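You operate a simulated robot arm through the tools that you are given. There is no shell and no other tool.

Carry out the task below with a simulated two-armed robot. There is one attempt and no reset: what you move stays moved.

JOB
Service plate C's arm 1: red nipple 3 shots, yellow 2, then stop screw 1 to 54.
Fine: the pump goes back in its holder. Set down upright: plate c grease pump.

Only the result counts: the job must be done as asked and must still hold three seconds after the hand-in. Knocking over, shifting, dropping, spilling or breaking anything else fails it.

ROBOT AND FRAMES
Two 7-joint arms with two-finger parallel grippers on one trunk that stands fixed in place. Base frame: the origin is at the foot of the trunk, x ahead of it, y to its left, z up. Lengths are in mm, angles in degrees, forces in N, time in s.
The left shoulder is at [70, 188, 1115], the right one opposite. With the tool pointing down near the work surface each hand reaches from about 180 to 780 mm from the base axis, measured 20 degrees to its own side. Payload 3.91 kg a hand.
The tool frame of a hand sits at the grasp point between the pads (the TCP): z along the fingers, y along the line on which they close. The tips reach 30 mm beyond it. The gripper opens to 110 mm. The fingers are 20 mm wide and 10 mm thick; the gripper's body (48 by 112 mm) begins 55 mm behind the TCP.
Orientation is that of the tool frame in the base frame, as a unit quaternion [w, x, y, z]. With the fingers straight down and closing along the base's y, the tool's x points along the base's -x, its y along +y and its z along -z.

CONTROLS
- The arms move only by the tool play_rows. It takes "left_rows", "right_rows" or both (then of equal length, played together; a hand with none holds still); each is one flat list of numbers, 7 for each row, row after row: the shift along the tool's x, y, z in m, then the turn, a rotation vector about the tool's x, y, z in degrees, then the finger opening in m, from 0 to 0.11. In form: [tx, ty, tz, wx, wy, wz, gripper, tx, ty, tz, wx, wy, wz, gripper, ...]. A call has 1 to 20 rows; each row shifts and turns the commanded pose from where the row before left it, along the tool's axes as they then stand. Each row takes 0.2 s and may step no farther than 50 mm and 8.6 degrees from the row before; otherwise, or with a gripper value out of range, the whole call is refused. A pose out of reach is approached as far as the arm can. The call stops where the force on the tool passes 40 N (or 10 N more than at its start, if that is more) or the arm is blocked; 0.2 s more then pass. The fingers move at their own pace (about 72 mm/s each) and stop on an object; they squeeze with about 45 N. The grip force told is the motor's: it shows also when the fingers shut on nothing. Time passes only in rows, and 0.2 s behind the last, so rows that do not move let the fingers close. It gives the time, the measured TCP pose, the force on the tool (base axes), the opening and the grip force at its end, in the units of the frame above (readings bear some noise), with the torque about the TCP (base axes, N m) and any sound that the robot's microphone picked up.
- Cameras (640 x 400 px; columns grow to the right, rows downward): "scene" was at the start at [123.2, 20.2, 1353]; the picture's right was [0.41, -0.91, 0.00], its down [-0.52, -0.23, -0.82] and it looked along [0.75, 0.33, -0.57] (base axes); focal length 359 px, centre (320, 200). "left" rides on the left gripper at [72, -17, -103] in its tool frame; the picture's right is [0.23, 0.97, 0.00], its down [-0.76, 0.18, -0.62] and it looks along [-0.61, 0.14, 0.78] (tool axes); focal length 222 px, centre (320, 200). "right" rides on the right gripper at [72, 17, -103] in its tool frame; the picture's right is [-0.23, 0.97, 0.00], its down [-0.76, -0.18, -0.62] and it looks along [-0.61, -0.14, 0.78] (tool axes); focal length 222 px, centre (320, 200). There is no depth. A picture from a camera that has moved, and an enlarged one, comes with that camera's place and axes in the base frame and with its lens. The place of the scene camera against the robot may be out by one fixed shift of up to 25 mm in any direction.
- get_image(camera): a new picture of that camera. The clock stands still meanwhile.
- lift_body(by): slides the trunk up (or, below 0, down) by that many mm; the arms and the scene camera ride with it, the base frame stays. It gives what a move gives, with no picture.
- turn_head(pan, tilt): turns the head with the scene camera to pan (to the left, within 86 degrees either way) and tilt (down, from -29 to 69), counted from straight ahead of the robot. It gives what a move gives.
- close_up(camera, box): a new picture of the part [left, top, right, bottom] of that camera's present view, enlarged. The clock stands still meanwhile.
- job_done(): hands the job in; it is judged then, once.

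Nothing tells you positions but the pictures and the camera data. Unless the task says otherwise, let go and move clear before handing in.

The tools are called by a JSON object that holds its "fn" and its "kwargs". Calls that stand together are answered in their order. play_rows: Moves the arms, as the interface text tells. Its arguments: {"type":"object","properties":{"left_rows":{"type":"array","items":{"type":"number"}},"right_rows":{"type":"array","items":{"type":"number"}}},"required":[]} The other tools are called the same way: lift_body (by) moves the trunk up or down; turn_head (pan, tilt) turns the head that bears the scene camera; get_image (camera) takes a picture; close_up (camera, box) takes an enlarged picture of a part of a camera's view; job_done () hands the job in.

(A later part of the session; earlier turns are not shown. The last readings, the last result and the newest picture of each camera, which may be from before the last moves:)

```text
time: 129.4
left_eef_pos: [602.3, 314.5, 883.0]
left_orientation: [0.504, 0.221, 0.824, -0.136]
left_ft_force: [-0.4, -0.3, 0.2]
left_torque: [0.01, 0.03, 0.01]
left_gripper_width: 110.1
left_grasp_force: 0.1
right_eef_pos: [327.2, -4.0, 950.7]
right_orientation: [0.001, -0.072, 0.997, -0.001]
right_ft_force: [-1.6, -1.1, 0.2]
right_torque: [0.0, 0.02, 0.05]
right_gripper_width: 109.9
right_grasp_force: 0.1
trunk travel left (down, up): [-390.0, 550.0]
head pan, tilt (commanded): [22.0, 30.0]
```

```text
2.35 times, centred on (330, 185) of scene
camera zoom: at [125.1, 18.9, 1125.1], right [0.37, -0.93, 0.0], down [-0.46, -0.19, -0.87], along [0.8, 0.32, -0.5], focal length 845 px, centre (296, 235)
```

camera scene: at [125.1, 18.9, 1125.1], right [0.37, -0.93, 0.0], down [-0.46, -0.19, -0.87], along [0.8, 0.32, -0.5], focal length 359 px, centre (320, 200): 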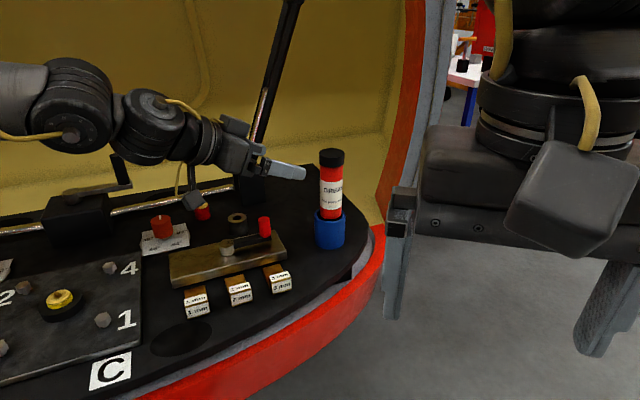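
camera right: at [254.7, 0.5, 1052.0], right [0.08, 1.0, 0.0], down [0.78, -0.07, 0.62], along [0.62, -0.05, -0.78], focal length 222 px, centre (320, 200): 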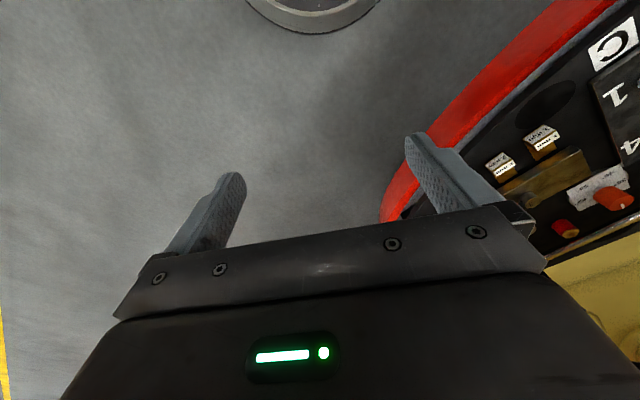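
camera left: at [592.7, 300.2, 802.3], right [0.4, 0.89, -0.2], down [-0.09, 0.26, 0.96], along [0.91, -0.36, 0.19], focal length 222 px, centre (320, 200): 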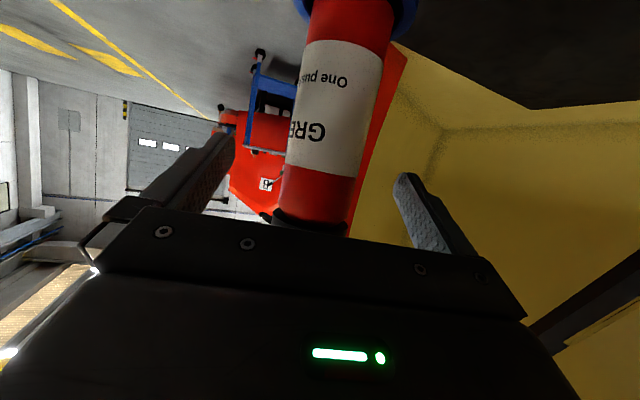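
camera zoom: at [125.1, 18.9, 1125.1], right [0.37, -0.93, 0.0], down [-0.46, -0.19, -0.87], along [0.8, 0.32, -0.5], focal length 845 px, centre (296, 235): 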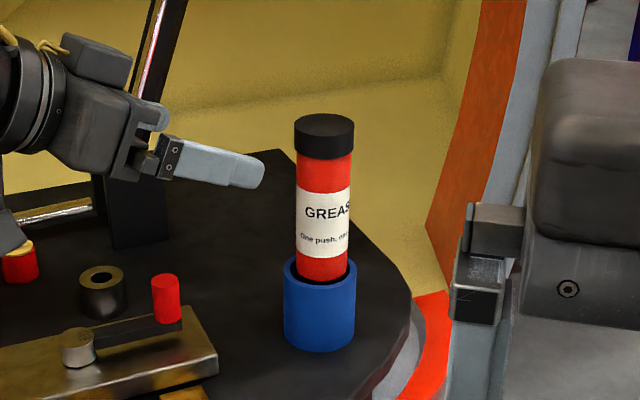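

Pump is upright in place. Now to stop screw 1: I'll swing the hand to above the dial (~(583, 568)), ending with a 15° tilt and a narrower opening.

{"fn": "play_rows", "kwargs": {"left_rows": [0.00637, 0.0263, -0.0169, -6.68, 0, -3.405, 0.11, 0.00474, 0.0284, -0.0137, -6.68, 0, -3.405, 0.11, 0.003, 0.03005, -0.0103, -6.68, 0, -3.405, 0.11, 0.00118, 0.03117, -0.0067, -6.68, 0, -3.405, 0.11, -0.00069, 0.03175, -0.00305, -6.68, 0, -3.405, 0.06, -0.00258, 0.0318, 0.00066, -6.68, 0, -3.405, 0.06, -0.00446, 0.0313, 0.00435, -6.68, 0, -3.405, 0.06, -0.00629, 0.03025, 0.00794, -6.68, 0, -3.405, 0.06]}}

{"fn": "play_rows", "kwargs": {"left_rows": [0.0147, 0, 0.0075, 0, 8, 0, 0.06, 0.0135, 0, 0.0095, 0, 8, 0, 0.06, 0.01206, 0, 0.01125, 0, 8, 0, 0.06, 0.0104, 0, 0.0128, 0, 8, 0, 0.06, 0.0085, 0, 0.0141, 0, 8, 0, 0.06, 0.00645, 0, 0.0152, 0, 8, 0, 0.06]}}

{"fn": "get_image", "kwargs": {"camera": "left"}}

{"fn": "turn_head", "kwargs": {"pan": 43, "tilt": 32}}

{"fn": "get_image", "kwargs": {"camera": "scene"}}

```text
time: 131.2
left_eef_pos: [588.1, 564.7, 893.8]
left_orientation: [0.505, -0.221, 0.823, 0.136]
left_ft_force: [0.2, -0.5, 0.0]
left_torque: [-0.02, 0.01, 0.01]
left_gripper_width: 60.1
left_grasp_force: 0.0
right_eef_pos: [328.4, -4.9, 949.1]
right_orientation: [0.0, -0.072, 0.997, -0.001]
right_ft_force: [-0.6, 1.1, -0.6]
right_torque: [0.02, -0.03, -0.01]
right_gripper_width: 110.1
right_grasp_force: 0.0
trunk travel left (down, up): [-390.0, 550.0]
head pan, tilt (commanded): [22.0, 30.0]
```

```text
time: 132.6
left_eef_pos: [585.8, 567.7, 797.5]
left_orientation: [0.124, -0.257, 0.958, 0.034]
left_ft_force: [0.2, 0.5, -0.4]
left_torque: [0.02, 0.01, -0.02]
left_gripper_width: 60.0
left_grasp_force: 0.0
right_eef_pos: [328.3, -5.2, 948.5]
right_orientation: [0.0, -0.072, 0.997, -0.001]
right_ft_force: [0.6, 0.5, -0.2]
right_torque: [0.0, 0.01, 0.01]
right_gripper_width: 109.8
right_grasp_force: 0.0
trunk travel left (down, up): [-390.0, 550.0]
head pan, tilt (commanded): [22.0, 30.0]
```

```text
taken
camera left: at [510.8, 504.5, 879.1], right [-0.68, 0.73, -0.06], down [0.41, 0.44, 0.8], along [0.61, 0.51, -0.6], focal length 222 px, centre (320, 200)
```

left: 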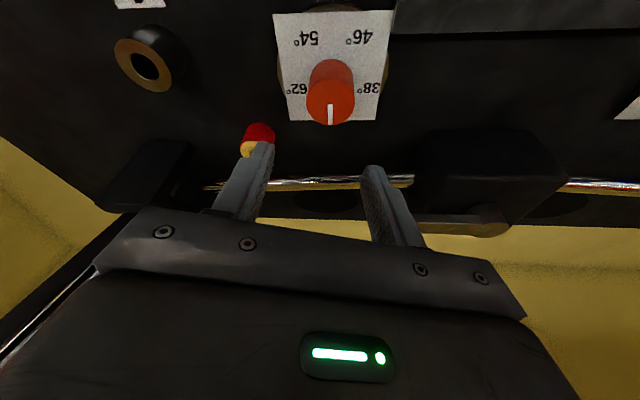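

```text
time: 133.4
left_eef_pos: [586.0, 567.8, 799.2]
left_orientation: [0.126, -0.257, 0.958, 0.034]
left_ft_force: [-0.5, 0.3, 0.3]
left_torque: [-0.02, 0.03, -0.03]
left_gripper_width: 60.0
left_grasp_force: 0.0
right_eef_pos: [328.3, -5.4, 949.7]
right_orientation: [0.0, -0.073, 0.997, 0.0]
right_ft_force: [0.2, -0.3, -0.6]
right_torque: [-0.04, 0.05, 0.0]
right_gripper_width: 109.8
right_grasp_force: 0.0
trunk travel left (down, up): [-390.0, 550.0]
head pan, tilt (commanded): [43.0, 32.0]
```

```text
taken
camera scene: at [108.0, 45.5, 1121.9], right [0.68, -0.73, 0.0], down [-0.39, -0.36, -0.85], along [0.62, 0.58, -0.53], focal length 359 px, centre (320, 200)
```

scene: 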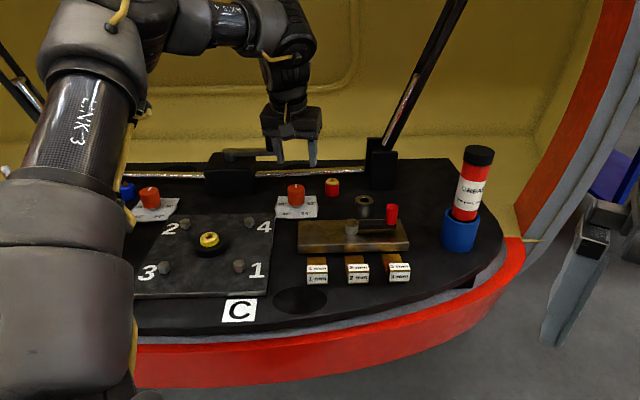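

I'm above the dial with a good wrist view of the knob and card. Zooming for the knob's position and pointer angle.

{"fn": "close_up", "kwargs": {"camera": "left", "box": [260, 0, 400, 150]}}

```text
2.67 times, centred on (330, 75) of left
camera zoom: at [510.1, 504.5, 879.6], right [-0.68, 0.73, -0.06], down [0.41, 0.44, 0.8], along [0.61, 0.52, -0.6], focal length 592 px, centre (293, 533)
```

zoom: 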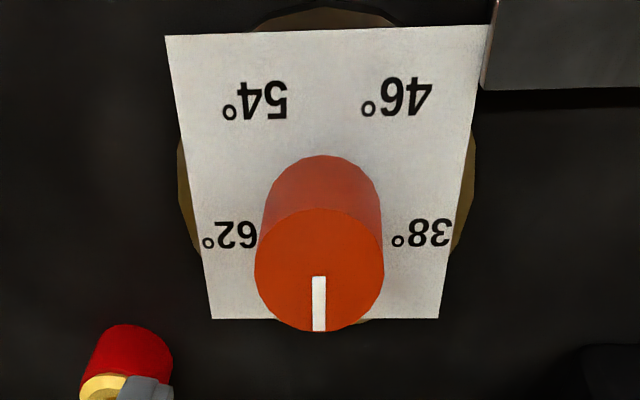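

Knob centre ≈(581, 567), top z≈712, pointer exactly at azimuth 45° (30° mark); the 54° mark is at azimuth 261°, i.e. +216° counter-clockwise. I'll centre over the knob and yaw back to −6° to start three 72° turns.

{"fn": "play_rows", "kwargs": {"left_rows": [0.00467, 0.00163, -0.00125, 1.863, 0, 6.954, 0.06, 0, 0, 0, 1.863, 0, 6.954, 0.06, 0, 0, 0, 1.863, 0, 6.954, 0.06, 0, 0, 0, 1.863, 0, 6.954, 0.06, 0, 0, 0, 1.863, 0, 6.954, 0.06]}}

{"fn": "close_up", "kwargs": {"camera": "left", "box": [240, 0, 400, 150]}}

```text
time: 134.6
left_eef_pos: [580.8, 565.2, 797.7]
left_orientation: [0.131, 0.053, 0.99, -0.007]
left_ft_force: [0.8, 0.1, 0.8]
left_torque: [-0.01, -0.02, -0.01]
left_gripper_width: 60.0
left_grasp_force: 0.0
right_eef_pos: [327.9, -5.3, 950.3]
right_orientation: [0.0, -0.072, 0.997, -0.001]
right_ft_force: [-0.2, 0.0, 0.1]
right_torque: [-0.02, -0.02, 0.04]
right_gripper_width: 110.0
right_grasp_force: 0.0
trunk travel left (down, up): [-390.0, 550.0]
head pan, tilt (commanded): [43.0, 32.0]
```

```text
2.67 times, centred on (320, 75) of left
camera zoom: at [482.5, 559.2, 878.8], right [-0.11, 0.99, -0.06], down [0.59, 0.12, 0.8], along [0.8, 0.06, -0.6], focal length 592 px, centre (320, 533)
```

zoom: 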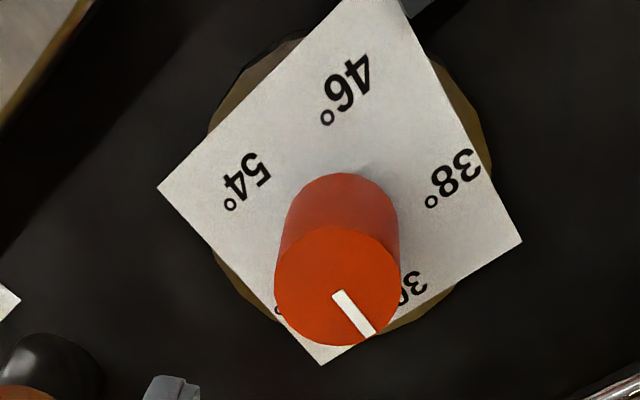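

Centre confirmed at (581.4, 566.5). Descending with fingers straddling the knob.

{"fn": "play_rows", "kwargs": {"left_rows": [0.00776, 0.001, 0.02898, 0, 0, 0, 0.06, 0.00776, 0, 0.02898, 0, 0, 0, 0.06, 0.00388, 0, 0.01449, 0, 0, 0, 0.06, 0, 0, 0, 0, 0, 0, 0.06]}}

{"fn": "get_image", "kwargs": {"camera": "left"}}

{"fn": "close_up", "kwargs": {"camera": "scene", "box": [250, 120, 350, 230]}}

```text
time: 135.6
left_eef_pos: [578.0, 566.7, 722.7]
left_orientation: [0.131, 0.052, 0.99, -0.007]
left_ft_force: [0.0, 0.1, -0.1]
left_torque: [-0.01, -0.01, 0.0]
left_gripper_width: 59.8
left_grasp_force: 0.1
right_eef_pos: [328.1, -5.2, 949.5]
right_orientation: [0.0, -0.073, 0.997, -0.001]
right_ft_force: [-0.6, -0.4, 0.2]
right_torque: [-0.03, 0.0, 0.02]
right_gripper_width: 110.1
right_grasp_force: 0.2
trunk travel left (down, up): [-390.0, 550.0]
head pan, tilt (commanded): [43.0, 32.0]
```

```text
taken
camera left: at [480.9, 559.9, 804.2], right [-0.12, 0.99, -0.06], down [0.59, 0.12, 0.8], along [0.8, 0.06, -0.6], focal length 222 px, centre (320, 200)
```

left: 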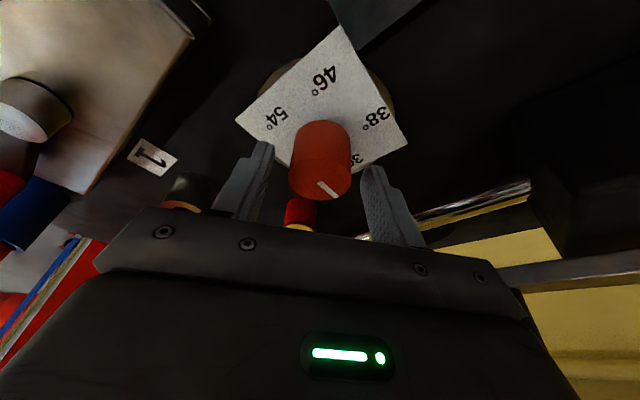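

```text
3.64 times, centred on (300, 175) of scene
camera zoom: at [107.8, 45.4, 1121.9], right [0.68, -0.73, 0.0], down [-0.39, -0.36, -0.85], along [0.62, 0.58, -0.53], focal length 1305 px, centre (393, 291)
```

zoom: 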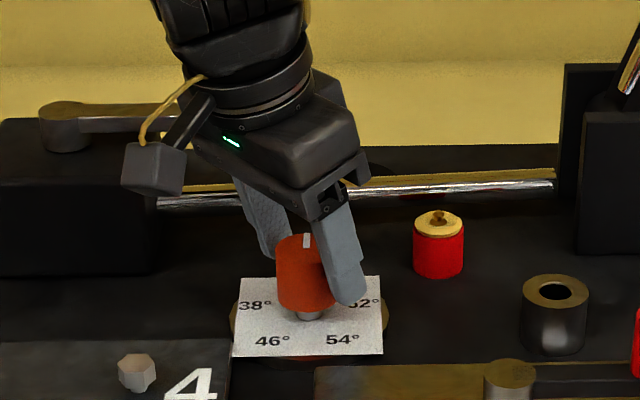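

{"fn": "play_rows", "kwargs": {"left_rows": [0.0006, 0.00018, 0.0089, 0, 0, 0, 0.06, 0.0006, 0.00018, 0.0089, 0, 0, 0, 0.06, 0, 0, 0, 0, 0, 0, 0.06]}}

{"fn": "get_image", "kwargs": {"camera": "left"}}

{"fn": "close_up", "kwargs": {"camera": "scene", "box": [250, 120, 350, 230]}}

```text
time: 136.4
left_eef_pos: [582.9, 565.5, 706.3]
left_orientation: [0.13, 0.052, 0.99, -0.007]
left_ft_force: [0.3, 0.2, 0.9]
left_torque: [0.01, 0.0, 0.0]
left_gripper_width: 60.1
left_grasp_force: 0.0
right_eef_pos: [328.0, -5.8, 948.1]
right_orientation: [0.0, -0.071, 0.997, -0.001]
right_ft_force: [-0.3, -0.7, -0.2]
right_torque: [0.02, -0.03, -0.03]
right_gripper_width: 110.3
right_grasp_force: 0.0
trunk travel left (down, up): [-390.0, 550.0]
head pan, tilt (commanded): [43.0, 32.0]
```

```text
taken
camera left: at [484.5, 559.7, 787.6], right [-0.12, 0.99, -0.06], down [0.59, 0.12, 0.8], along [0.8, 0.06, -0.6], focal length 222 px, centre (320, 200)
```

left: 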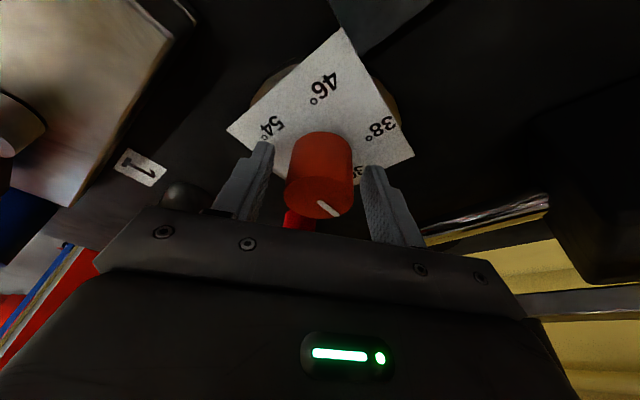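

```text
3.64 times, centred on (300, 175) of scene
camera zoom: at [107.8, 45.5, 1121.9], right [0.68, -0.73, 0.0], down [-0.39, -0.36, -0.85], along [0.62, 0.58, -0.53], focal length 1305 px, centre (393, 291)
```

zoom: 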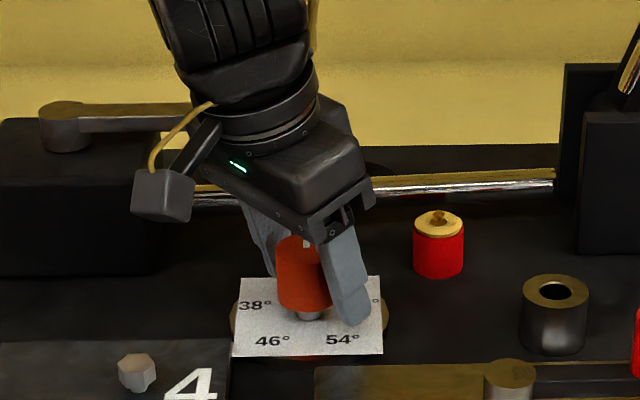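

Fingers straddle the knob. Closing on it.

{"fn": "play_rows", "kwargs": {"left_rows": [0, 0, 0, 0, 0, 0, 0.025, 0, 0, 0, 0, 0, 0, 0.025, 0, 0, 0, 0, 0, 0, 0.025, 0, 0, 0, 0, 0, 0, 0.025]}}

{"fn": "get_image", "kwargs": {"camera": "left"}}

```text
time: 137.4
left_eef_pos: [582.2, 565.5, 705.8]
left_orientation: [0.129, 0.052, 0.99, -0.007]
left_ft_force: [-3.9, -8.4, -5.6]
left_torque: [0.24, -0.73, -0.01]
left_gripper_width: 37.5
left_grasp_force: 45.2
right_eef_pos: [327.1, -6.7, 949.9]
right_orientation: [0.0, -0.073, 0.997, 0.0]
right_ft_force: [-0.7, 0.3, -0.2]
right_torque: [-0.01, -0.03, 0.03]
right_gripper_width: 110.2
right_grasp_force: 0.1
trunk travel left (down, up): [-390.0, 550.0]
head pan, tilt (commanded): [43.0, 32.0]
```

```text
taken
camera left: at [484.6, 559.1, 787.5], right [-0.12, 0.99, -0.06], down [0.59, 0.12, 0.8], along [0.8, 0.06, -0.6], focal length 222 px, centre (320, 200)
```

left: 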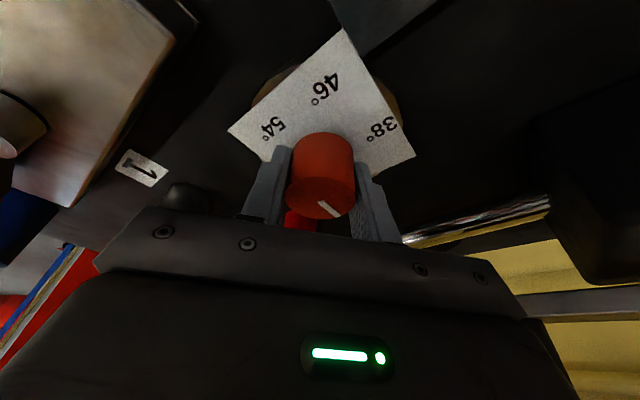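

Gripped (37.5 mm). Turning counter-clockwise a first 16° to check it moves freely.

{"fn": "play_rows", "kwargs": {"left_rows": [0.0005, -0.001, 0, -2.07, 0, -7.727, 0.025, 0, 0, 0, -2.07, 0, -7.727, 0.025]}}

{"fn": "get_image", "kwargs": {"camera": "left"}}

```text
time: 138.0
left_eef_pos: [582.2, 566.4, 706.1]
left_orientation: [0.13, -0.088, 0.988, 0.011]
left_ft_force: [0.0, 1.3, -0.9]
left_torque: [-0.61, 0.7, 0.01]
left_gripper_width: 37.7
left_grasp_force: 44.9
right_eef_pos: [328.6, -4.6, 948.7]
right_orientation: [0.0, -0.072, 0.997, -0.001]
right_ft_force: [-0.3, -0.2, 0.6]
right_torque: [0.0, 0.05, -0.02]
right_gripper_width: 109.8
right_grasp_force: 0.0
trunk travel left (down, up): [-390.0, 550.0]
head pan, tilt (commanded): [43.0, 32.0]
```

```text
taken
camera left: at [490.3, 532.6, 787.5], right [-0.39, 0.92, -0.06], down [0.53, 0.28, 0.8], along [0.75, 0.28, -0.6], focal length 222 px, centre (320, 200)
```

left: 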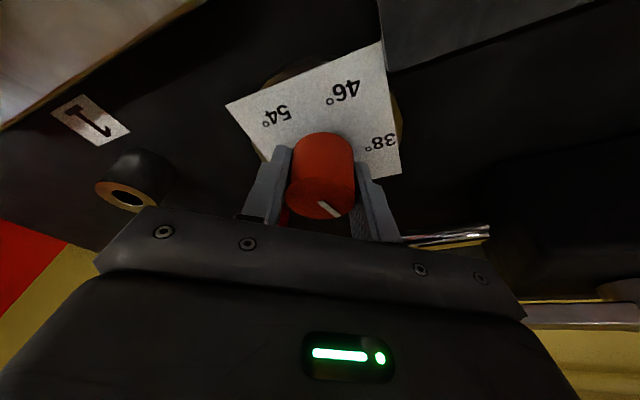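

The knob turns with the hand. Continuing to the end of the first 72° turn.

{"fn": "play_rows", "kwargs": {"left_rows": [0, 0, 0, -2.07, 0, -7.727, 0.025, 0, 0, 0, -2.07, 0, -7.727, 0.025, 0, 0, 0, -2.07, 0, -7.727, 0.025, 0, 0, 0, -2.07, 0, -7.727, 0.025, 0, 0, 0, -2.07, 0, -7.727, 0.025, 0, 0, 0, -2.07, 0, -7.727, 0.025, 0, 0, 0, -2.07, 0, -7.727, 0.025]}}

{"fn": "get_image", "kwargs": {"camera": "left"}}

{"fn": "close_up", "kwargs": {"camera": "scene", "box": [250, 120, 350, 230]}}

```text
time: 139.6
left_eef_pos: [580.7, 567.1, 705.3]
left_orientation: [0.107, -0.541, 0.831, 0.072]
left_ft_force: [-14.4, 18.2, 8.7]
left_torque: [0.65, -1.1, -0.02]
left_gripper_width: 37.7
left_grasp_force: 44.7
right_eef_pos: [327.0, -4.2, 949.9]
right_orientation: [0.001, -0.072, 0.997, 0.0]
right_ft_force: [-0.1, -0.4, 1.0]
right_torque: [0.03, -0.01, -0.01]
right_gripper_width: 110.0
right_grasp_force: 0.0
trunk travel left (down, up): [-390.0, 550.0]
head pan, tilt (commanded): [43.0, 32.0]
```

```text
taken
camera left: at [557.5, 472.6, 787.3], right [-0.98, 0.19, -0.06], down [0.07, 0.6, 0.8], along [0.19, 0.78, -0.6], focal length 222 px, centre (320, 200)
```

left: 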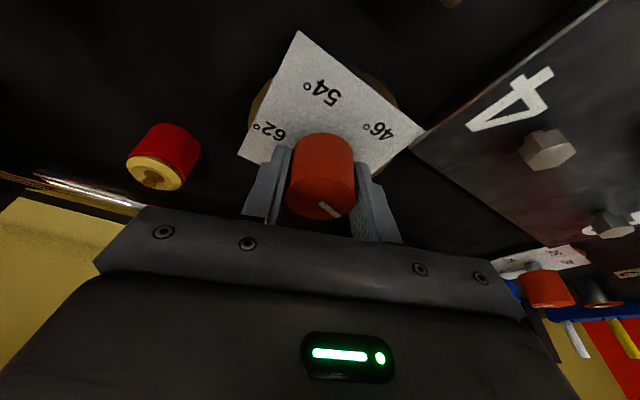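

```text
3.64 times, centred on (300, 175) of scene
camera zoom: at [105.3, 46.7, 1122.2], right [0.68, -0.73, 0.0], down [-0.39, -0.36, -0.85], along [0.62, 0.58, -0.53], focal length 1305 px, centre (393, 291)
```

zoom: 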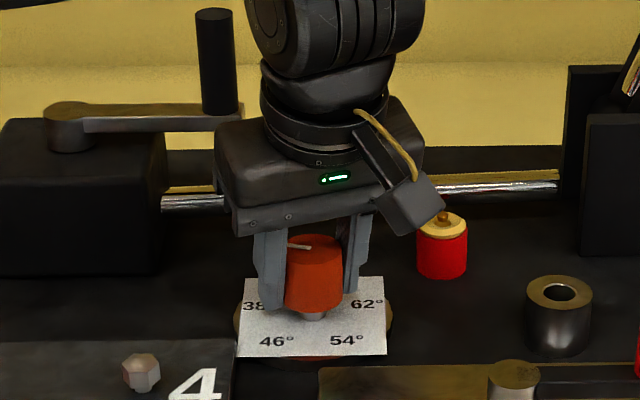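

First turn done (pointer now at 38°). Opening, then checking position before winding back.

{"fn": "play_rows", "kwargs": {"left_rows": [0, 0, 0, 0, 0, 0, 0.045, 0, 0, 0, 0, 0, 0, 0.06, 0, 0, 0, 0, 0, 0, 0.06]}}

{"fn": "get_image", "kwargs": {"camera": "left"}}

```text
time: 140.4
left_eef_pos: [582.9, 566.2, 704.8]
left_orientation: [0.108, -0.538, 0.833, 0.071]
left_ft_force: [0.0, 0.3, -0.5]
left_torque: [0.03, 0.0, 0.02]
left_gripper_width: 60.1
left_grasp_force: 0.1
right_eef_pos: [327.9, -5.6, 948.2]
right_orientation: [0.001, -0.072, 0.997, -0.001]
right_ft_force: [0.3, 0.3, 0.5]
right_torque: [0.01, -0.03, 0.03]
right_gripper_width: 109.9
right_grasp_force: 0.1
trunk travel left (down, up): [-390.0, 550.0]
head pan, tilt (commanded): [43.0, 32.0]
```

```text
taken
camera left: at [559.3, 471.1, 787.5], right [-0.98, 0.2, -0.06], down [0.07, 0.6, 0.8], along [0.19, 0.78, -0.6], focal length 222 px, centre (320, 200)
```

left: 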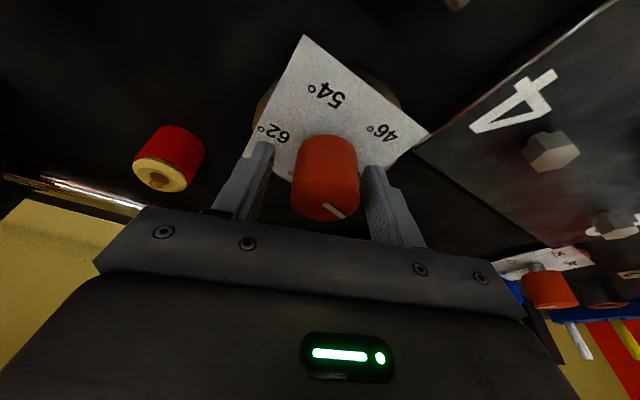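

{"fn": "play_rows", "kwargs": {"left_rows": [0, 0, 0, 2.07, 0, 7.727, 0.06, 0, 0, 0, 2.07, 0, 7.727, 0.06, 0, 0, 0, 2.07, 0, 7.727, 0.06, 0, 0, 0, 2.07, 0, 7.727, 0.06, 0, 0, 0, 2.07, 0, 7.727, 0.06, 0, 0, 0, 2.07, 0, 7.727, 0.06, 0, 0, 0, 2.07, 0, 7.727, 0.06, 0, 0, 0, 2.07, 0, 7.727, 0.06, 0, 0, 0, 2.07, 0, 7.727, 0.06, 0, 0, 0, 0, 0, 0, 0.06]}}

{"fn": "get_image", "kwargs": {"camera": "left"}}

```text
time: 142.6
left_eef_pos: [582.8, 564.5, 705.5]
left_orientation: [0.131, 0.054, 0.99, -0.008]
left_ft_force: [0.3, -0.4, 0.6]
left_torque: [0.0, 0.01, -0.02]
left_gripper_width: 59.9
left_grasp_force: 0.1
right_eef_pos: [328.2, -5.1, 948.2]
right_orientation: [0.0, -0.073, 0.997, 0.0]
right_ft_force: [0.0, 0.0, -0.1]
right_torque: [-0.01, 0.04, 0.03]
right_gripper_width: 110.2
right_grasp_force: 0.0
trunk travel left (down, up): [-390.0, 550.0]
head pan, tilt (commanded): [43.0, 32.0]
```

```text
taken
camera left: at [484.7, 558.4, 786.7], right [-0.11, 0.99, -0.06], down [0.59, 0.12, 0.8], along [0.8, 0.06, -0.6], focal length 222 px, centre (320, 200)
```

left: 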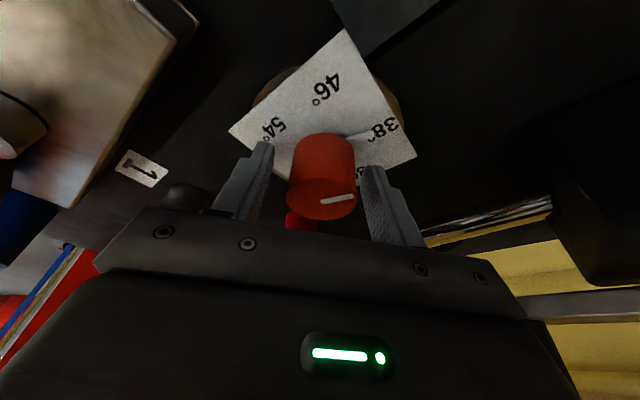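

Pointer at 38° and held. Re-gripping and turning another 72°.

{"fn": "play_rows", "kwargs": {"left_rows": [0.0005, 0.0012, 0, 0, 0, 0, 0.025, 0, 0, 0, 0, 0, 0, 0.025, 0, 0, 0, 0, 0, 0, 0.025, 0, 0, 0, 0, 0, 0, 0.025, 0, 0, 0, -2.07, 0, -7.727, 0.025, 0, 0, 0, -2.07, 0, -7.727, 0.025, 0, 0, 0, -2.07, 0, -7.727, 0.025, 0, 0, 0, -2.07, 0, -7.727, 0.025, 0, 0, 0, -2.07, 0, -7.727, 0.025, 0, 0, 0, -2.07, 0, -7.727, 0.025, 0, 0, 0, -2.07, 0, -7.727, 0.025, 0, 0, 0, -2.07, 0, -7.727, 0.025, 0, 0, 0, -2.07, 0, -7.727, 0.025, 0, 0, 0, 0, 0, 0, 0.025]}}

{"fn": "get_image", "kwargs": {"camera": "left"}}

```text
time: 145.6
left_eef_pos: [581.5, 567.0, 705.9]
left_orientation: [0.109, -0.54, 0.832, 0.071]
left_ft_force: [-13.2, -1.4, -3.5]
left_torque: [0.6, -0.9, -0.04]
left_gripper_width: 37.9
left_grasp_force: 44.6
right_eef_pos: [325.9, -5.1, 949.0]
right_orientation: [0.001, -0.072, 0.997, -0.001]
right_ft_force: [-0.2, -0.1, -0.5]
right_torque: [-0.01, -0.01, 0.01]
right_gripper_width: 110.0
right_grasp_force: 0.2
trunk travel left (down, up): [-390.0, 550.0]
head pan, tilt (commanded): [43.0, 32.0]
```

```text
taken
camera left: at [557.5, 472.8, 786.5], right [-0.98, 0.19, -0.06], down [0.07, 0.6, 0.8], along [0.19, 0.78, -0.6], focal length 222 px, centre (320, 200)
```

left: 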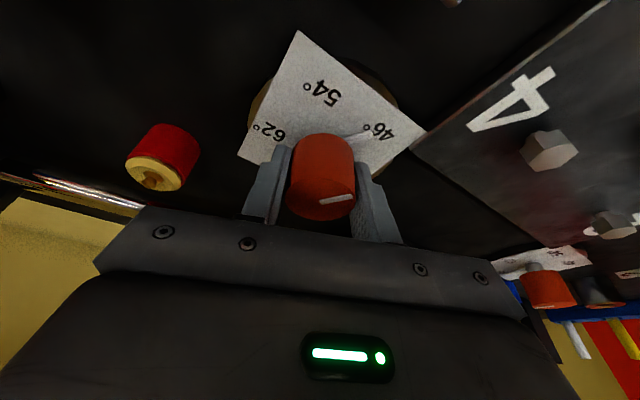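

{"fn": "play_rows", "kwargs": {"left_rows": [0, 0, 0, 0, 0, 0, 0.045, 0, 0, 0, 0, 0, 0, 0.06, 0, 0, 0, 0, 0, 0, 0.06, 0, 0, 0, 2.07, 0, 7.727, 0.06, 0, 0, 0, 2.07, 0, 7.727, 0.06, 0, 0, 0, 2.07, 0, 7.727, 0.06, 0, 0, 0, 2.07, 0, 7.727, 0.06, 0, 0, 0, 2.07, 0, 7.727, 0.06, 0, 0, 0, 2.07, 0, 7.727, 0.06, 0, 0, 0, 2.07, 0, 7.727, 0.06, 0, 0, 0, 2.07, 0, 7.727, 0.06, 0, 0, 0, 2.07, 0, 7.727, 0.06, 0, 0, 0, 0, 0, 0, 0.06]}}

{"fn": "close_up", "kwargs": {"camera": "left", "box": [270, 110, 370, 230]}}

{"fn": "get_image", "kwargs": {"camera": "left"}}

```text
time: 148.4
left_eef_pos: [583.2, 565.6, 705.5]
left_orientation: [0.131, 0.052, 0.99, -0.007]
left_ft_force: [0.0, 0.1, 0.1]
left_torque: [-0.01, 0.01, -0.02]
left_gripper_width: 60.1
left_grasp_force: 0.0
right_eef_pos: [329.5, -5.0, 947.7]
right_orientation: [-0.001, -0.072, 0.997, -0.001]
right_ft_force: [-0.7, -0.8, 0.6]
right_torque: [0.03, 0.01, -0.01]
right_gripper_width: 109.7
right_grasp_force: 0.0
trunk travel left (down, up): [-390.0, 550.0]
head pan, tilt (commanded): [43.0, 32.0]
```

```text
3.33 times, centred on (320, 170) of left
camera zoom: at [485.5, 560.1, 786.6], right [-0.11, 0.99, -0.06], down [0.59, 0.12, 0.8], along [0.8, 0.06, -0.6], focal length 740 px, centre (320, 300)
```

zoom: 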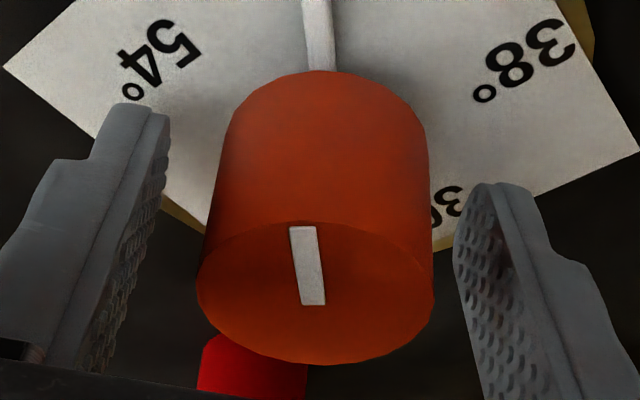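

```text
taken
camera left: at [485.5, 560.1, 786.6], right [-0.11, 0.99, -0.06], down [0.59, 0.12, 0.8], along [0.8, 0.06, -0.6], focal length 222 px, centre (320, 200)
```

left: 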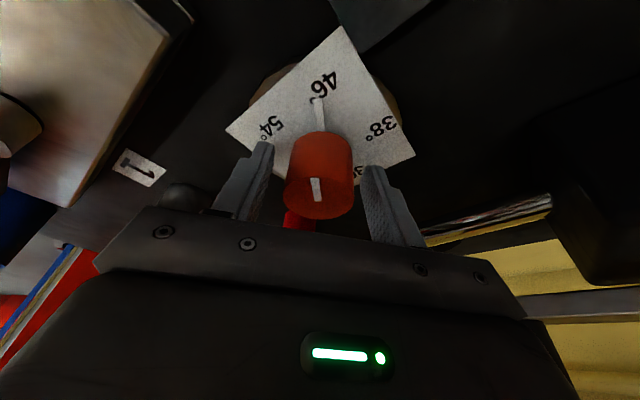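

Pointer reads ≈190° azimuth (46° mark), as planned. Final re-grip and third 72° turn.

{"fn": "play_rows", "kwargs": {"left_rows": [0.0008, 0.0005, 0, 0, 0, 0, 0.025, 0, 0, 0, 0, 0, 0, 0.025, 0, 0, 0, 0, 0, 0, 0.025, 0, 0, 0, 0, 0, 0, 0.025, 0, 0, 0, -2.07, 0, -7.727, 0.025, 0, 0, 0, -2.07, 0, -7.727, 0.025, 0, 0, 0, -2.07, 0, -7.727, 0.025, 0, 0, 0, -2.07, 0, -7.727, 0.025, 0, 0, 0, -2.07, 0, -7.727, 0.025, 0, 0, 0, -2.07, 0, -7.727, 0.025, 0, 0, 0, -2.07, 0, -7.727, 0.025, 0, 0, 0, -2.07, 0, -7.727, 0.025, 0, 0, 0, -2.07, 0, -7.727, 0.025, 0, 0, 0, 0, 0, 0, 0.025]}}

{"fn": "close_up", "kwargs": {"camera": "left", "box": [250, 60, 390, 230]}}

{"fn": "close_up", "kwargs": {"camera": "scene", "box": [270, 170, 330, 230]}}

```text
time: 151.4
left_eef_pos: [581.2, 568.6, 704.9]
left_orientation: [0.11, -0.54, 0.831, 0.072]
left_ft_force: [-2.1, 0.7, 4.1]
left_torque: [-0.13, -0.74, 0.0]
left_gripper_width: 37.9
left_grasp_force: 45.0
right_eef_pos: [327.2, -5.3, 948.8]
right_orientation: [0.0, -0.071, 0.997, -0.001]
right_ft_force: [-0.7, 0.6, -1.1]
right_torque: [-0.03, 0.02, -0.01]
right_gripper_width: 109.9
right_grasp_force: 0.0
trunk travel left (down, up): [-390.0, 550.0]
head pan, tilt (commanded): [43.0, 32.0]
```

```text
2.35 times, centred on (320, 145) of left
camera zoom: at [557.5, 473.1, 786.3], right [-0.98, 0.19, -0.06], down [0.07, 0.6, 0.8], along [0.19, 0.78, -0.6], focal length 523 px, centre (320, 329)
```

zoom: 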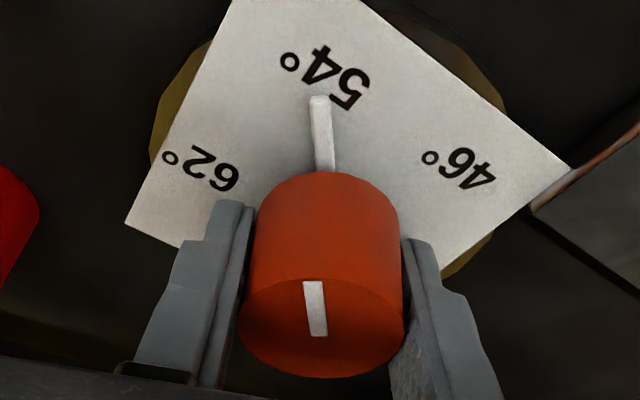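

```text
6.67 times, centred on (300, 200) of scene
camera zoom: at [107.2, 45.2, 1121.9], right [0.68, -0.73, 0.0], down [-0.39, -0.36, -0.85], along [0.62, 0.58, -0.53], focal length 2393 px, centre (453, 200)
```

zoom: 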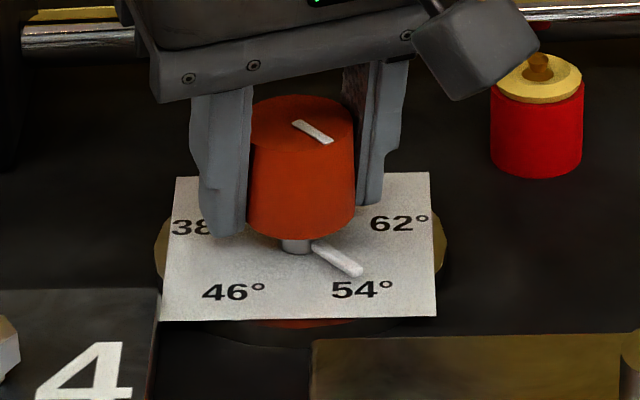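

The indicator points at the 54° mark (measured azimuth ≈262° vs 261° target). Releasing and lifting clear.

{"fn": "play_rows", "kwargs": {"left_rows": [0, 0, 0, 0, 0, 0, 0.045, 0, 0, 0, 0, 0, 0, 0.06, 0, 0, 0, 0, 0, 0, 0.06]}}

{"fn": "play_rows", "kwargs": {"left_rows": [-0.00518, 0, -0.01932, 0, 0, 0, 0.06, -0.00906, 0, -0.0338, 0, 0, 0, 0.06, -0.00906, 0, -0.0338, 0, 0, 0, 0.06, -0.00906, 0, -0.0338, 0, 0, 0, 0.06]}}

{"fn": "close_up", "kwargs": {"camera": "left", "box": [240, 0, 400, 150]}}

{"fn": "close_up", "kwargs": {"camera": "scene", "box": [270, 170, 330, 230]}}

```text
time: 152.2
left_eef_pos: [581.4, 567.4, 703.6]
left_orientation: [0.109, -0.538, 0.833, 0.071]
left_ft_force: [-0.2, 0.2, -0.6]
left_torque: [0.01, -0.01, 0.0]
left_gripper_width: 60.0
left_grasp_force: 0.0
right_eef_pos: [328.0, -5.5, 949.0]
right_orientation: [0.0, -0.072, 0.997, 0.0]
right_ft_force: [0.0, 0.2, 0.0]
right_torque: [-0.01, 0.01, 0.0]
right_gripper_width: 109.8
right_grasp_force: 0.1
trunk travel left (down, up): [-390.0, 550.0]
head pan, tilt (commanded): [43.0, 32.0]
```

```text
time: 153.2
left_eef_pos: [583.4, 565.5, 829.1]
left_orientation: [0.11, -0.54, 0.832, 0.071]
left_ft_force: [-0.4, -0.1, 0.5]
left_torque: [0.0, -0.02, 0.01]
left_gripper_width: 59.8
left_grasp_force: 0.0
right_eef_pos: [326.2, -7.2, 950.3]
right_orientation: [0.001, -0.072, 0.997, 0.0]
right_ft_force: [1.3, 1.1, 0.3]
right_torque: [0.01, -0.02, 0.04]
right_gripper_width: 110.2
right_grasp_force: 0.0
trunk travel left (down, up): [-390.0, 550.0]
head pan, tilt (commanded): [43.0, 32.0]
```

```text
2.67 times, centred on (320, 75) of left
camera zoom: at [558.9, 471.0, 910.6], right [-0.98, 0.2, -0.06], down [0.07, 0.6, 0.8], along [0.19, 0.78, -0.6], focal length 592 px, centre (320, 533)
```

zoom: 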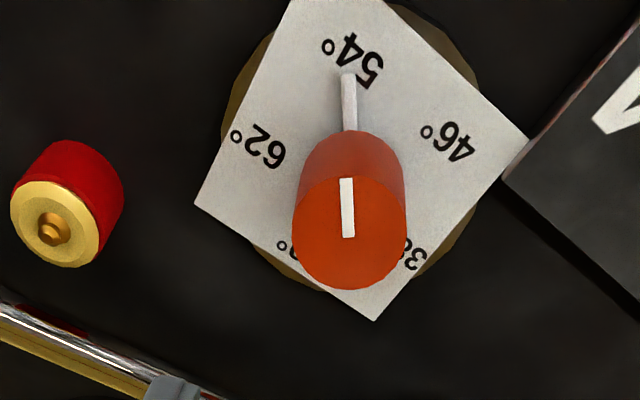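

```text
6.67 times, centred on (300, 200) of scene
camera zoom: at [107.6, 44.4, 1121.9], right [0.68, -0.73, 0.0], down [-0.39, -0.36, -0.85], along [0.62, 0.58, -0.53], focal length 2393 px, centre (453, 200)
```

zoom: 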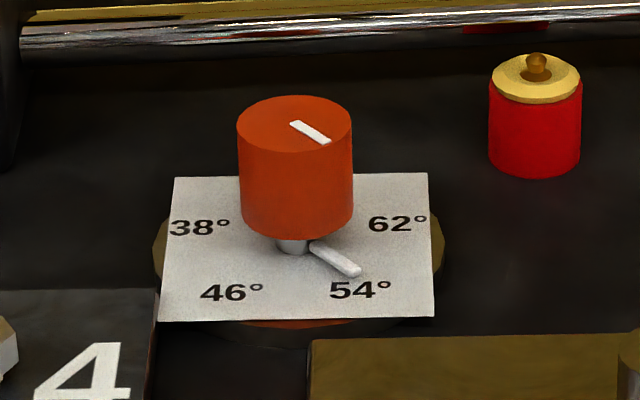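

The dial now reads 54°. Retreating the left hand and verifying the whole scene (dial, pump, collars, display).

{"fn": "play_rows", "kwargs": {"left_rows": [-0.0129, 0, -0.0483, 0, 0, 0, 0.06, 0.0295, 0.0207, -0.026, 0, 0, 0, 0.06, 0.0295, 0.0207, -0.026, 0, 0, 0, 0.06, 0.0295, 0.0207, -0.026, 0, 0, 0, 0.06]}}

{"fn": "turn_head", "kwargs": {"pan": 50, "tilt": 32}}

{"fn": "get_image", "kwargs": {"camera": "scene"}}

{"fn": "turn_head", "kwargs": {"pan": 35, "tilt": 32}}

{"fn": "get_image", "kwargs": {"camera": "scene"}}

```text
time: 154.2
left_eef_pos: [540.3, 537.4, 902.1]
left_orientation: [0.109, -0.54, 0.831, 0.07]
left_ft_force: [-0.5, -0.3, 0.0]
left_torque: [0.02, -0.02, 0.01]
left_gripper_width: 59.9
left_grasp_force: 0.0
left hand out of reach, approached as far as the arm can: row 3, 4
right_eef_pos: [327.4, -4.8, 950.6]
right_orientation: [0.0, -0.072, 0.997, -0.001]
right_ft_force: [-0.5, 0.5, -0.3]
right_torque: [0.02, -0.01, 0.01]
right_gripper_width: 109.9
right_grasp_force: 0.1
trunk travel left (down, up): [-390.0, 550.0]
head pan, tilt (commanded): [43.0, 32.0]
```

```text
time: 154.9
left_eef_pos: [540.3, 537.1, 900.4]
left_orientation: [0.109, -0.539, 0.832, 0.07]
left_ft_force: [-0.1, 0.2, -0.1]
left_torque: [0.0, -0.01, 0.02]
left_gripper_width: 59.7
left_grasp_force: 0.0
right_eef_pos: [328.1, -5.2, 949.2]
right_orientation: [0.0, -0.072, 0.997, -0.001]
right_ft_force: [-0.4, -1.0, -0.4]
right_torque: [0.0, -0.02, 0.02]
right_gripper_width: 110.0
right_grasp_force: 0.0
trunk travel left (down, up): [-390.0, 550.0]
head pan, tilt (commanded): [50.0, 32.0]
```

```text
taken
camera scene: at [100.1, 53.0, 1121.9], right [0.77, -0.64, 0.0], down [-0.34, -0.41, -0.85], along [0.55, 0.65, -0.53], focal length 359 px, centre (320, 200)
```

scene: 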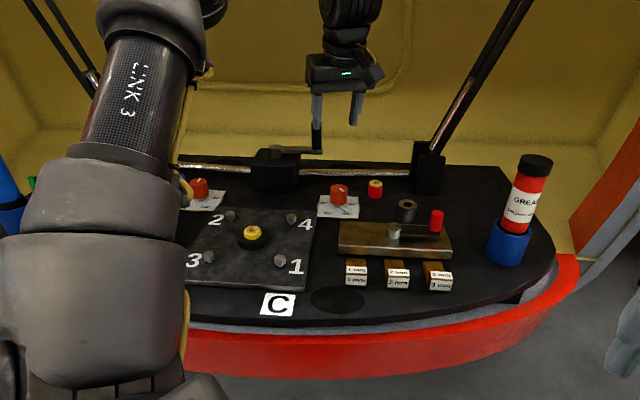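

```text
time: 155.7
left_eef_pos: [539.4, 537.6, 901.0]
left_orientation: [0.11, -0.539, 0.832, 0.07]
left_ft_force: [0.5, 0.6, 0.2]
left_torque: [-0.03, 0.0, 0.01]
left_gripper_width: 60.0
left_grasp_force: 0.0
right_eef_pos: [327.8, -5.4, 949.1]
right_orientation: [-0.001, -0.072, 0.997, -0.001]
right_ft_force: [-0.4, -0.6, 0.6]
right_torque: [0.01, 0.04, 0.01]
right_gripper_width: 109.8
right_grasp_force: 0.0
trunk travel left (down, up): [-390.0, 550.0]
head pan, tilt (commanded): [35.0, 32.0]
```

```text
taken
camera scene: at [115.7, 35.9, 1121.9], right [0.57, -0.82, 0.0], down [-0.43, -0.3, -0.85], along [0.69, 0.49, -0.53], focal length 359 px, centre (320, 200)
```

scene: 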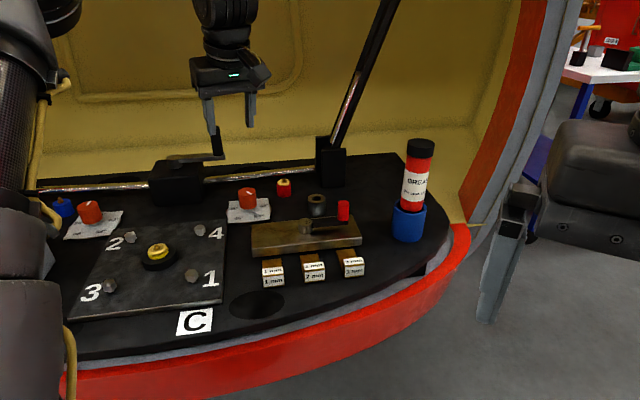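

{"fn": "turn_head", "kwargs": {"pan": 86, "tilt": 20}}

{"fn": "get_image", "kwargs": {"camera": "scene"}}

```text
time: 156.9
left_eef_pos: [540.1, 538.2, 901.5]
left_orientation: [0.109, -0.539, 0.832, 0.07]
left_ft_force: [-0.4, 0.2, 0.2]
left_torque: [0.01, 0.04, -0.03]
left_gripper_width: 60.0
left_grasp_force: 0.0
right_eef_pos: [328.0, -6.1, 948.5]
right_orientation: [-0.001, -0.073, 0.997, -0.001]
right_ft_force: [-0.8, -0.8, -0.2]
right_torque: [-0.02, 0.0, 0.0]
right_gripper_width: 109.9
right_grasp_force: 0.1
trunk travel left (down, up): [-390.0, 550.0]
head pan, tilt (commanded): [85.9, 20.0]
```

```text
taken
camera scene: at [49.0, 77.3, 1141.1], right [1.0, -0.07, 0.0], down [-0.02, -0.34, -0.94], along [0.07, 0.94, -0.34], focal length 359 px, centre (320, 200)
```

scene: 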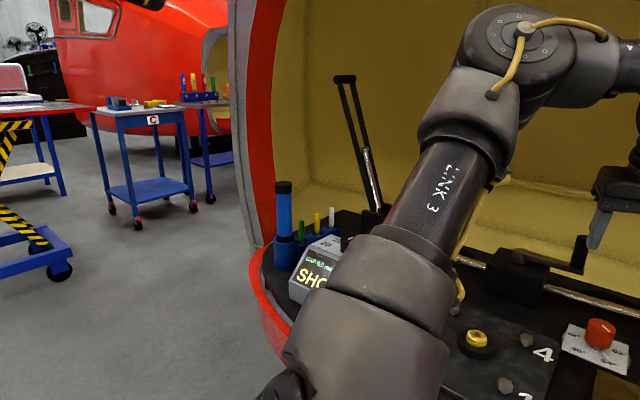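

All items look right; measuring the indicator against the card gives ≈263.5°, about 2.5° past the mark. I'll do one small correction: go back over the knob, grip and turn back ~2.5°.

{"fn": "play_rows", "kwargs": {"left_rows": [-0.00535, -0.00833, 0.0359, 0, 0, 0, 0.06, -0.00535, -0.00833, 0.0359, 0, 0, 0, 0.06, -0.00535, -0.00833, 0.0359, 0, 0, 0, 0.06, 0, 0, 0, 0, 0, 0, 0.06]}}

{"fn": "close_up", "kwargs": {"camera": "left", "box": [250, 10, 390, 140]}}

{"fn": "turn_head", "kwargs": {"pan": 43, "tilt": 32}}

```text
time: 157.9
left_eef_pos: [578.2, 568.8, 801.4]
left_orientation: [0.11, -0.54, 0.831, 0.07]
left_ft_force: [-0.6, -0.6, -0.1]
left_torque: [0.03, -0.02, 0.0]
left_gripper_width: 60.3
left_grasp_force: 0.1
right_eef_pos: [326.9, -6.7, 949.3]
right_orientation: [0.0, -0.073, 0.997, 0.0]
right_ft_force: [0.0, -0.5, -0.2]
right_torque: [0.03, 0.0, -0.02]
right_gripper_width: 109.9
right_grasp_force: 0.1
trunk travel left (down, up): [-390.0, 550.0]
head pan, tilt (commanded): [85.9, 20.0]
```

```text
3.08 times, centred on (320, 75) of left
camera zoom: at [555.9, 474.0, 883.5], right [-0.98, 0.2, -0.06], down [0.07, 0.6, 0.8], along [0.19, 0.78, -0.6], focal length 684 px, centre (320, 585)
```

zoom: 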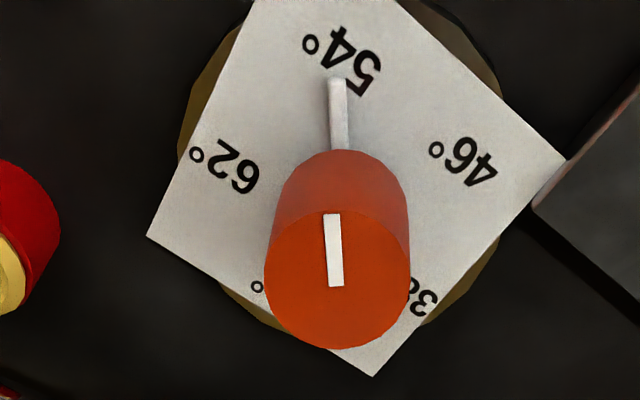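

```text
time: 159.0
left_eef_pos: [580.3, 569.0, 802.1]
left_orientation: [0.109, -0.54, 0.831, 0.072]
left_ft_force: [-0.3, 0.6, 0.0]
left_torque: [0.0, 0.0, 0.0]
left_gripper_width: 60.1
left_grasp_force: 0.0
right_eef_pos: [328.4, -5.8, 950.0]
right_orientation: [0.0, -0.073, 0.997, -0.001]
right_ft_force: [0.4, 0.2, 0.3]
right_torque: [0.03, -0.03, -0.02]
right_gripper_width: 109.8
right_grasp_force: 0.0
trunk travel left (down, up): [-390.0, 550.0]
head pan, tilt (commanded): [43.0, 32.0]
```

Confirmed ~+2.9° past. Descending on the knob again for the small correction.

{"fn": "play_rows", "kwargs": {"left_rows": [0.00712, -0.0009, 0.0281, 0, 0, 0, 0.06, 0.00751, 0, 0.02801, 0, 0, 0, 0.06, 0.00647, 0, 0.02415, 0, 0, 0, 0.06, 0.00362, 0, 0.01352, 0, 0, 0, 0.06, 0, 0, 0, 0, 0, 0, 0.06]}}

{"fn": "get_image", "kwargs": {"camera": "left"}}

```text
time: 160.2
left_eef_pos: [580.5, 568.0, 706.1]
left_orientation: [0.109, -0.54, 0.831, 0.071]
left_ft_force: [0.3, 0.0, -0.2]
left_torque: [0.03, 0.02, -0.01]
left_gripper_width: 60.0
left_grasp_force: 0.1
right_eef_pos: [327.9, -6.7, 949.8]
right_orientation: [0.0, -0.073, 0.997, -0.001]
right_ft_force: [0.0, -0.8, -0.8]
right_torque: [0.02, -0.01, 0.0]
right_gripper_width: 110.1
right_grasp_force: 0.0
trunk travel left (down, up): [-390.0, 550.0]
head pan, tilt (commanded): [43.0, 32.0]
```

```text
taken
camera left: at [556.4, 473.4, 787.3], right [-0.98, 0.2, -0.06], down [0.07, 0.6, 0.8], along [0.19, 0.78, -0.6], focal length 222 px, centre (320, 200)
```

left: 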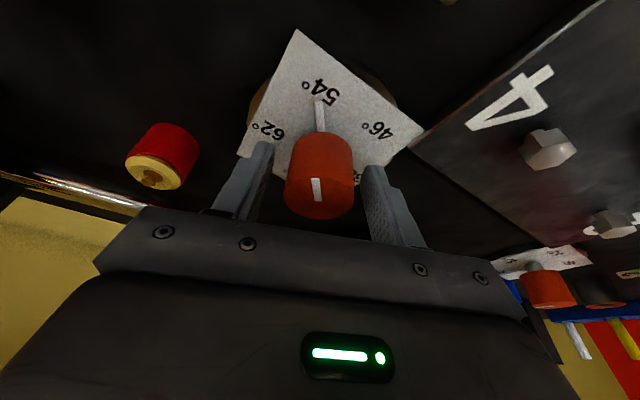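

{"fn": "play_rows", "kwargs": {"left_rows": [0, 0, 0, 0, 0, 0, 0.025, 0, 0, 0, 0, 0, 0, 0.025, 0, 0, 0, 0, 0, 0, 0.025, 0, 0, 0, 0, 0, 0, 0.025, 0, 0, 0, 0.75, 0, 2.8, 0.025, 0, 0, 0, 0, 0, 0, 0.025]}}

{"fn": "play_rows", "kwargs": {"left_rows": [0, 0, 0, 0, 0, 0, 0.045, 0, 0, 0, 0, 0, 0, 0.06, 0, 0, 0, 0, 0, 0, 0.06, -0.00518, 0, -0.01932, 0, 0, 0, 0.06, -0.00906, 0, -0.0338, 0, 0, 0, 0.06, -0.00906, 0, -0.0338, 0, 0, 0, 0.06, 0, 0, 0, 0, 0, 0, 0.06]}}

{"fn": "close_up", "kwargs": {"camera": "left", "box": [250, 10, 390, 140]}}

{"fn": "close_up", "kwargs": {"camera": "scene", "box": [270, 170, 330, 230]}}

```text
time: 161.6
left_eef_pos: [580.2, 567.5, 705.5]
left_orientation: [0.111, -0.518, 0.845, 0.068]
left_ft_force: [11.1, 2.6, 3.4]
left_torque: [-0.42, 0.66, 0.01]
left_gripper_width: 37.7
left_grasp_force: 45.3
right_eef_pos: [330.2, -6.4, 949.0]
right_orientation: [-0.001, -0.073, 0.997, -0.001]
right_ft_force: [1.0, -1.0, 0.1]
right_torque: [-0.02, -0.01, -0.02]
right_gripper_width: 109.8
right_grasp_force: 0.0
trunk travel left (down, up): [-390.0, 550.0]
head pan, tilt (commanded): [43.0, 32.0]
```

```text
time: 163.2
left_eef_pos: [579.5, 566.6, 794.6]
left_orientation: [0.111, -0.519, 0.845, 0.068]
left_ft_force: [0.8, 0.4, 0.4]
left_torque: [-0.01, 0.02, 0.01]
left_gripper_width: 59.9
left_grasp_force: 0.0
right_eef_pos: [328.9, -4.8, 949.2]
right_orientation: [0.0, -0.073, 0.997, -0.001]
right_ft_force: [-0.8, 0.3, 0.9]
right_torque: [-0.03, -0.02, 0.01]
right_gripper_width: 110.2
right_grasp_force: 0.1
trunk travel left (down, up): [-390.0, 550.0]
head pan, tilt (commanded): [43.0, 32.0]
```

```text
3.08 times, centred on (320, 75) of left
camera zoom: at [550.5, 472.6, 876.4], right [-0.97, 0.24, -0.06], down [0.1, 0.59, 0.8], along [0.23, 0.77, -0.6], focal length 684 px, centre (320, 585)
```

zoom: 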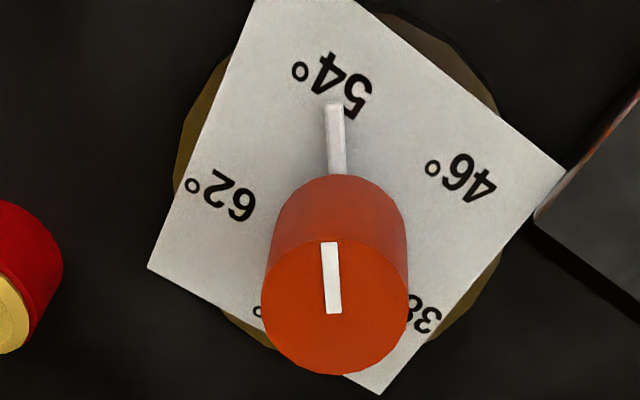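

```text
6.67 times, centred on (300, 200) of scene
camera zoom: at [108.2, 46.2, 1121.8], right [0.68, -0.73, 0.0], down [-0.39, -0.36, -0.85], along [0.62, 0.58, -0.53], focal length 2393 px, centre (453, 200)
```

zoom: 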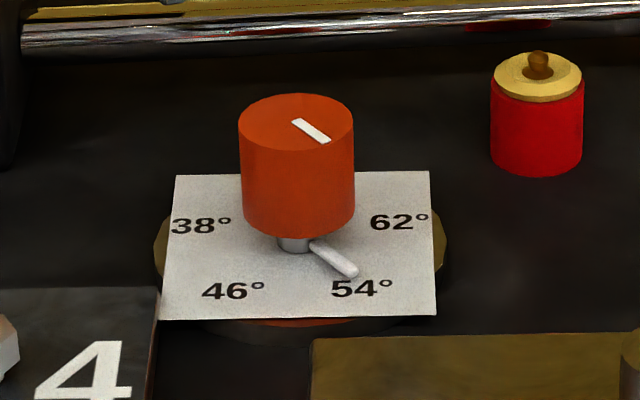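

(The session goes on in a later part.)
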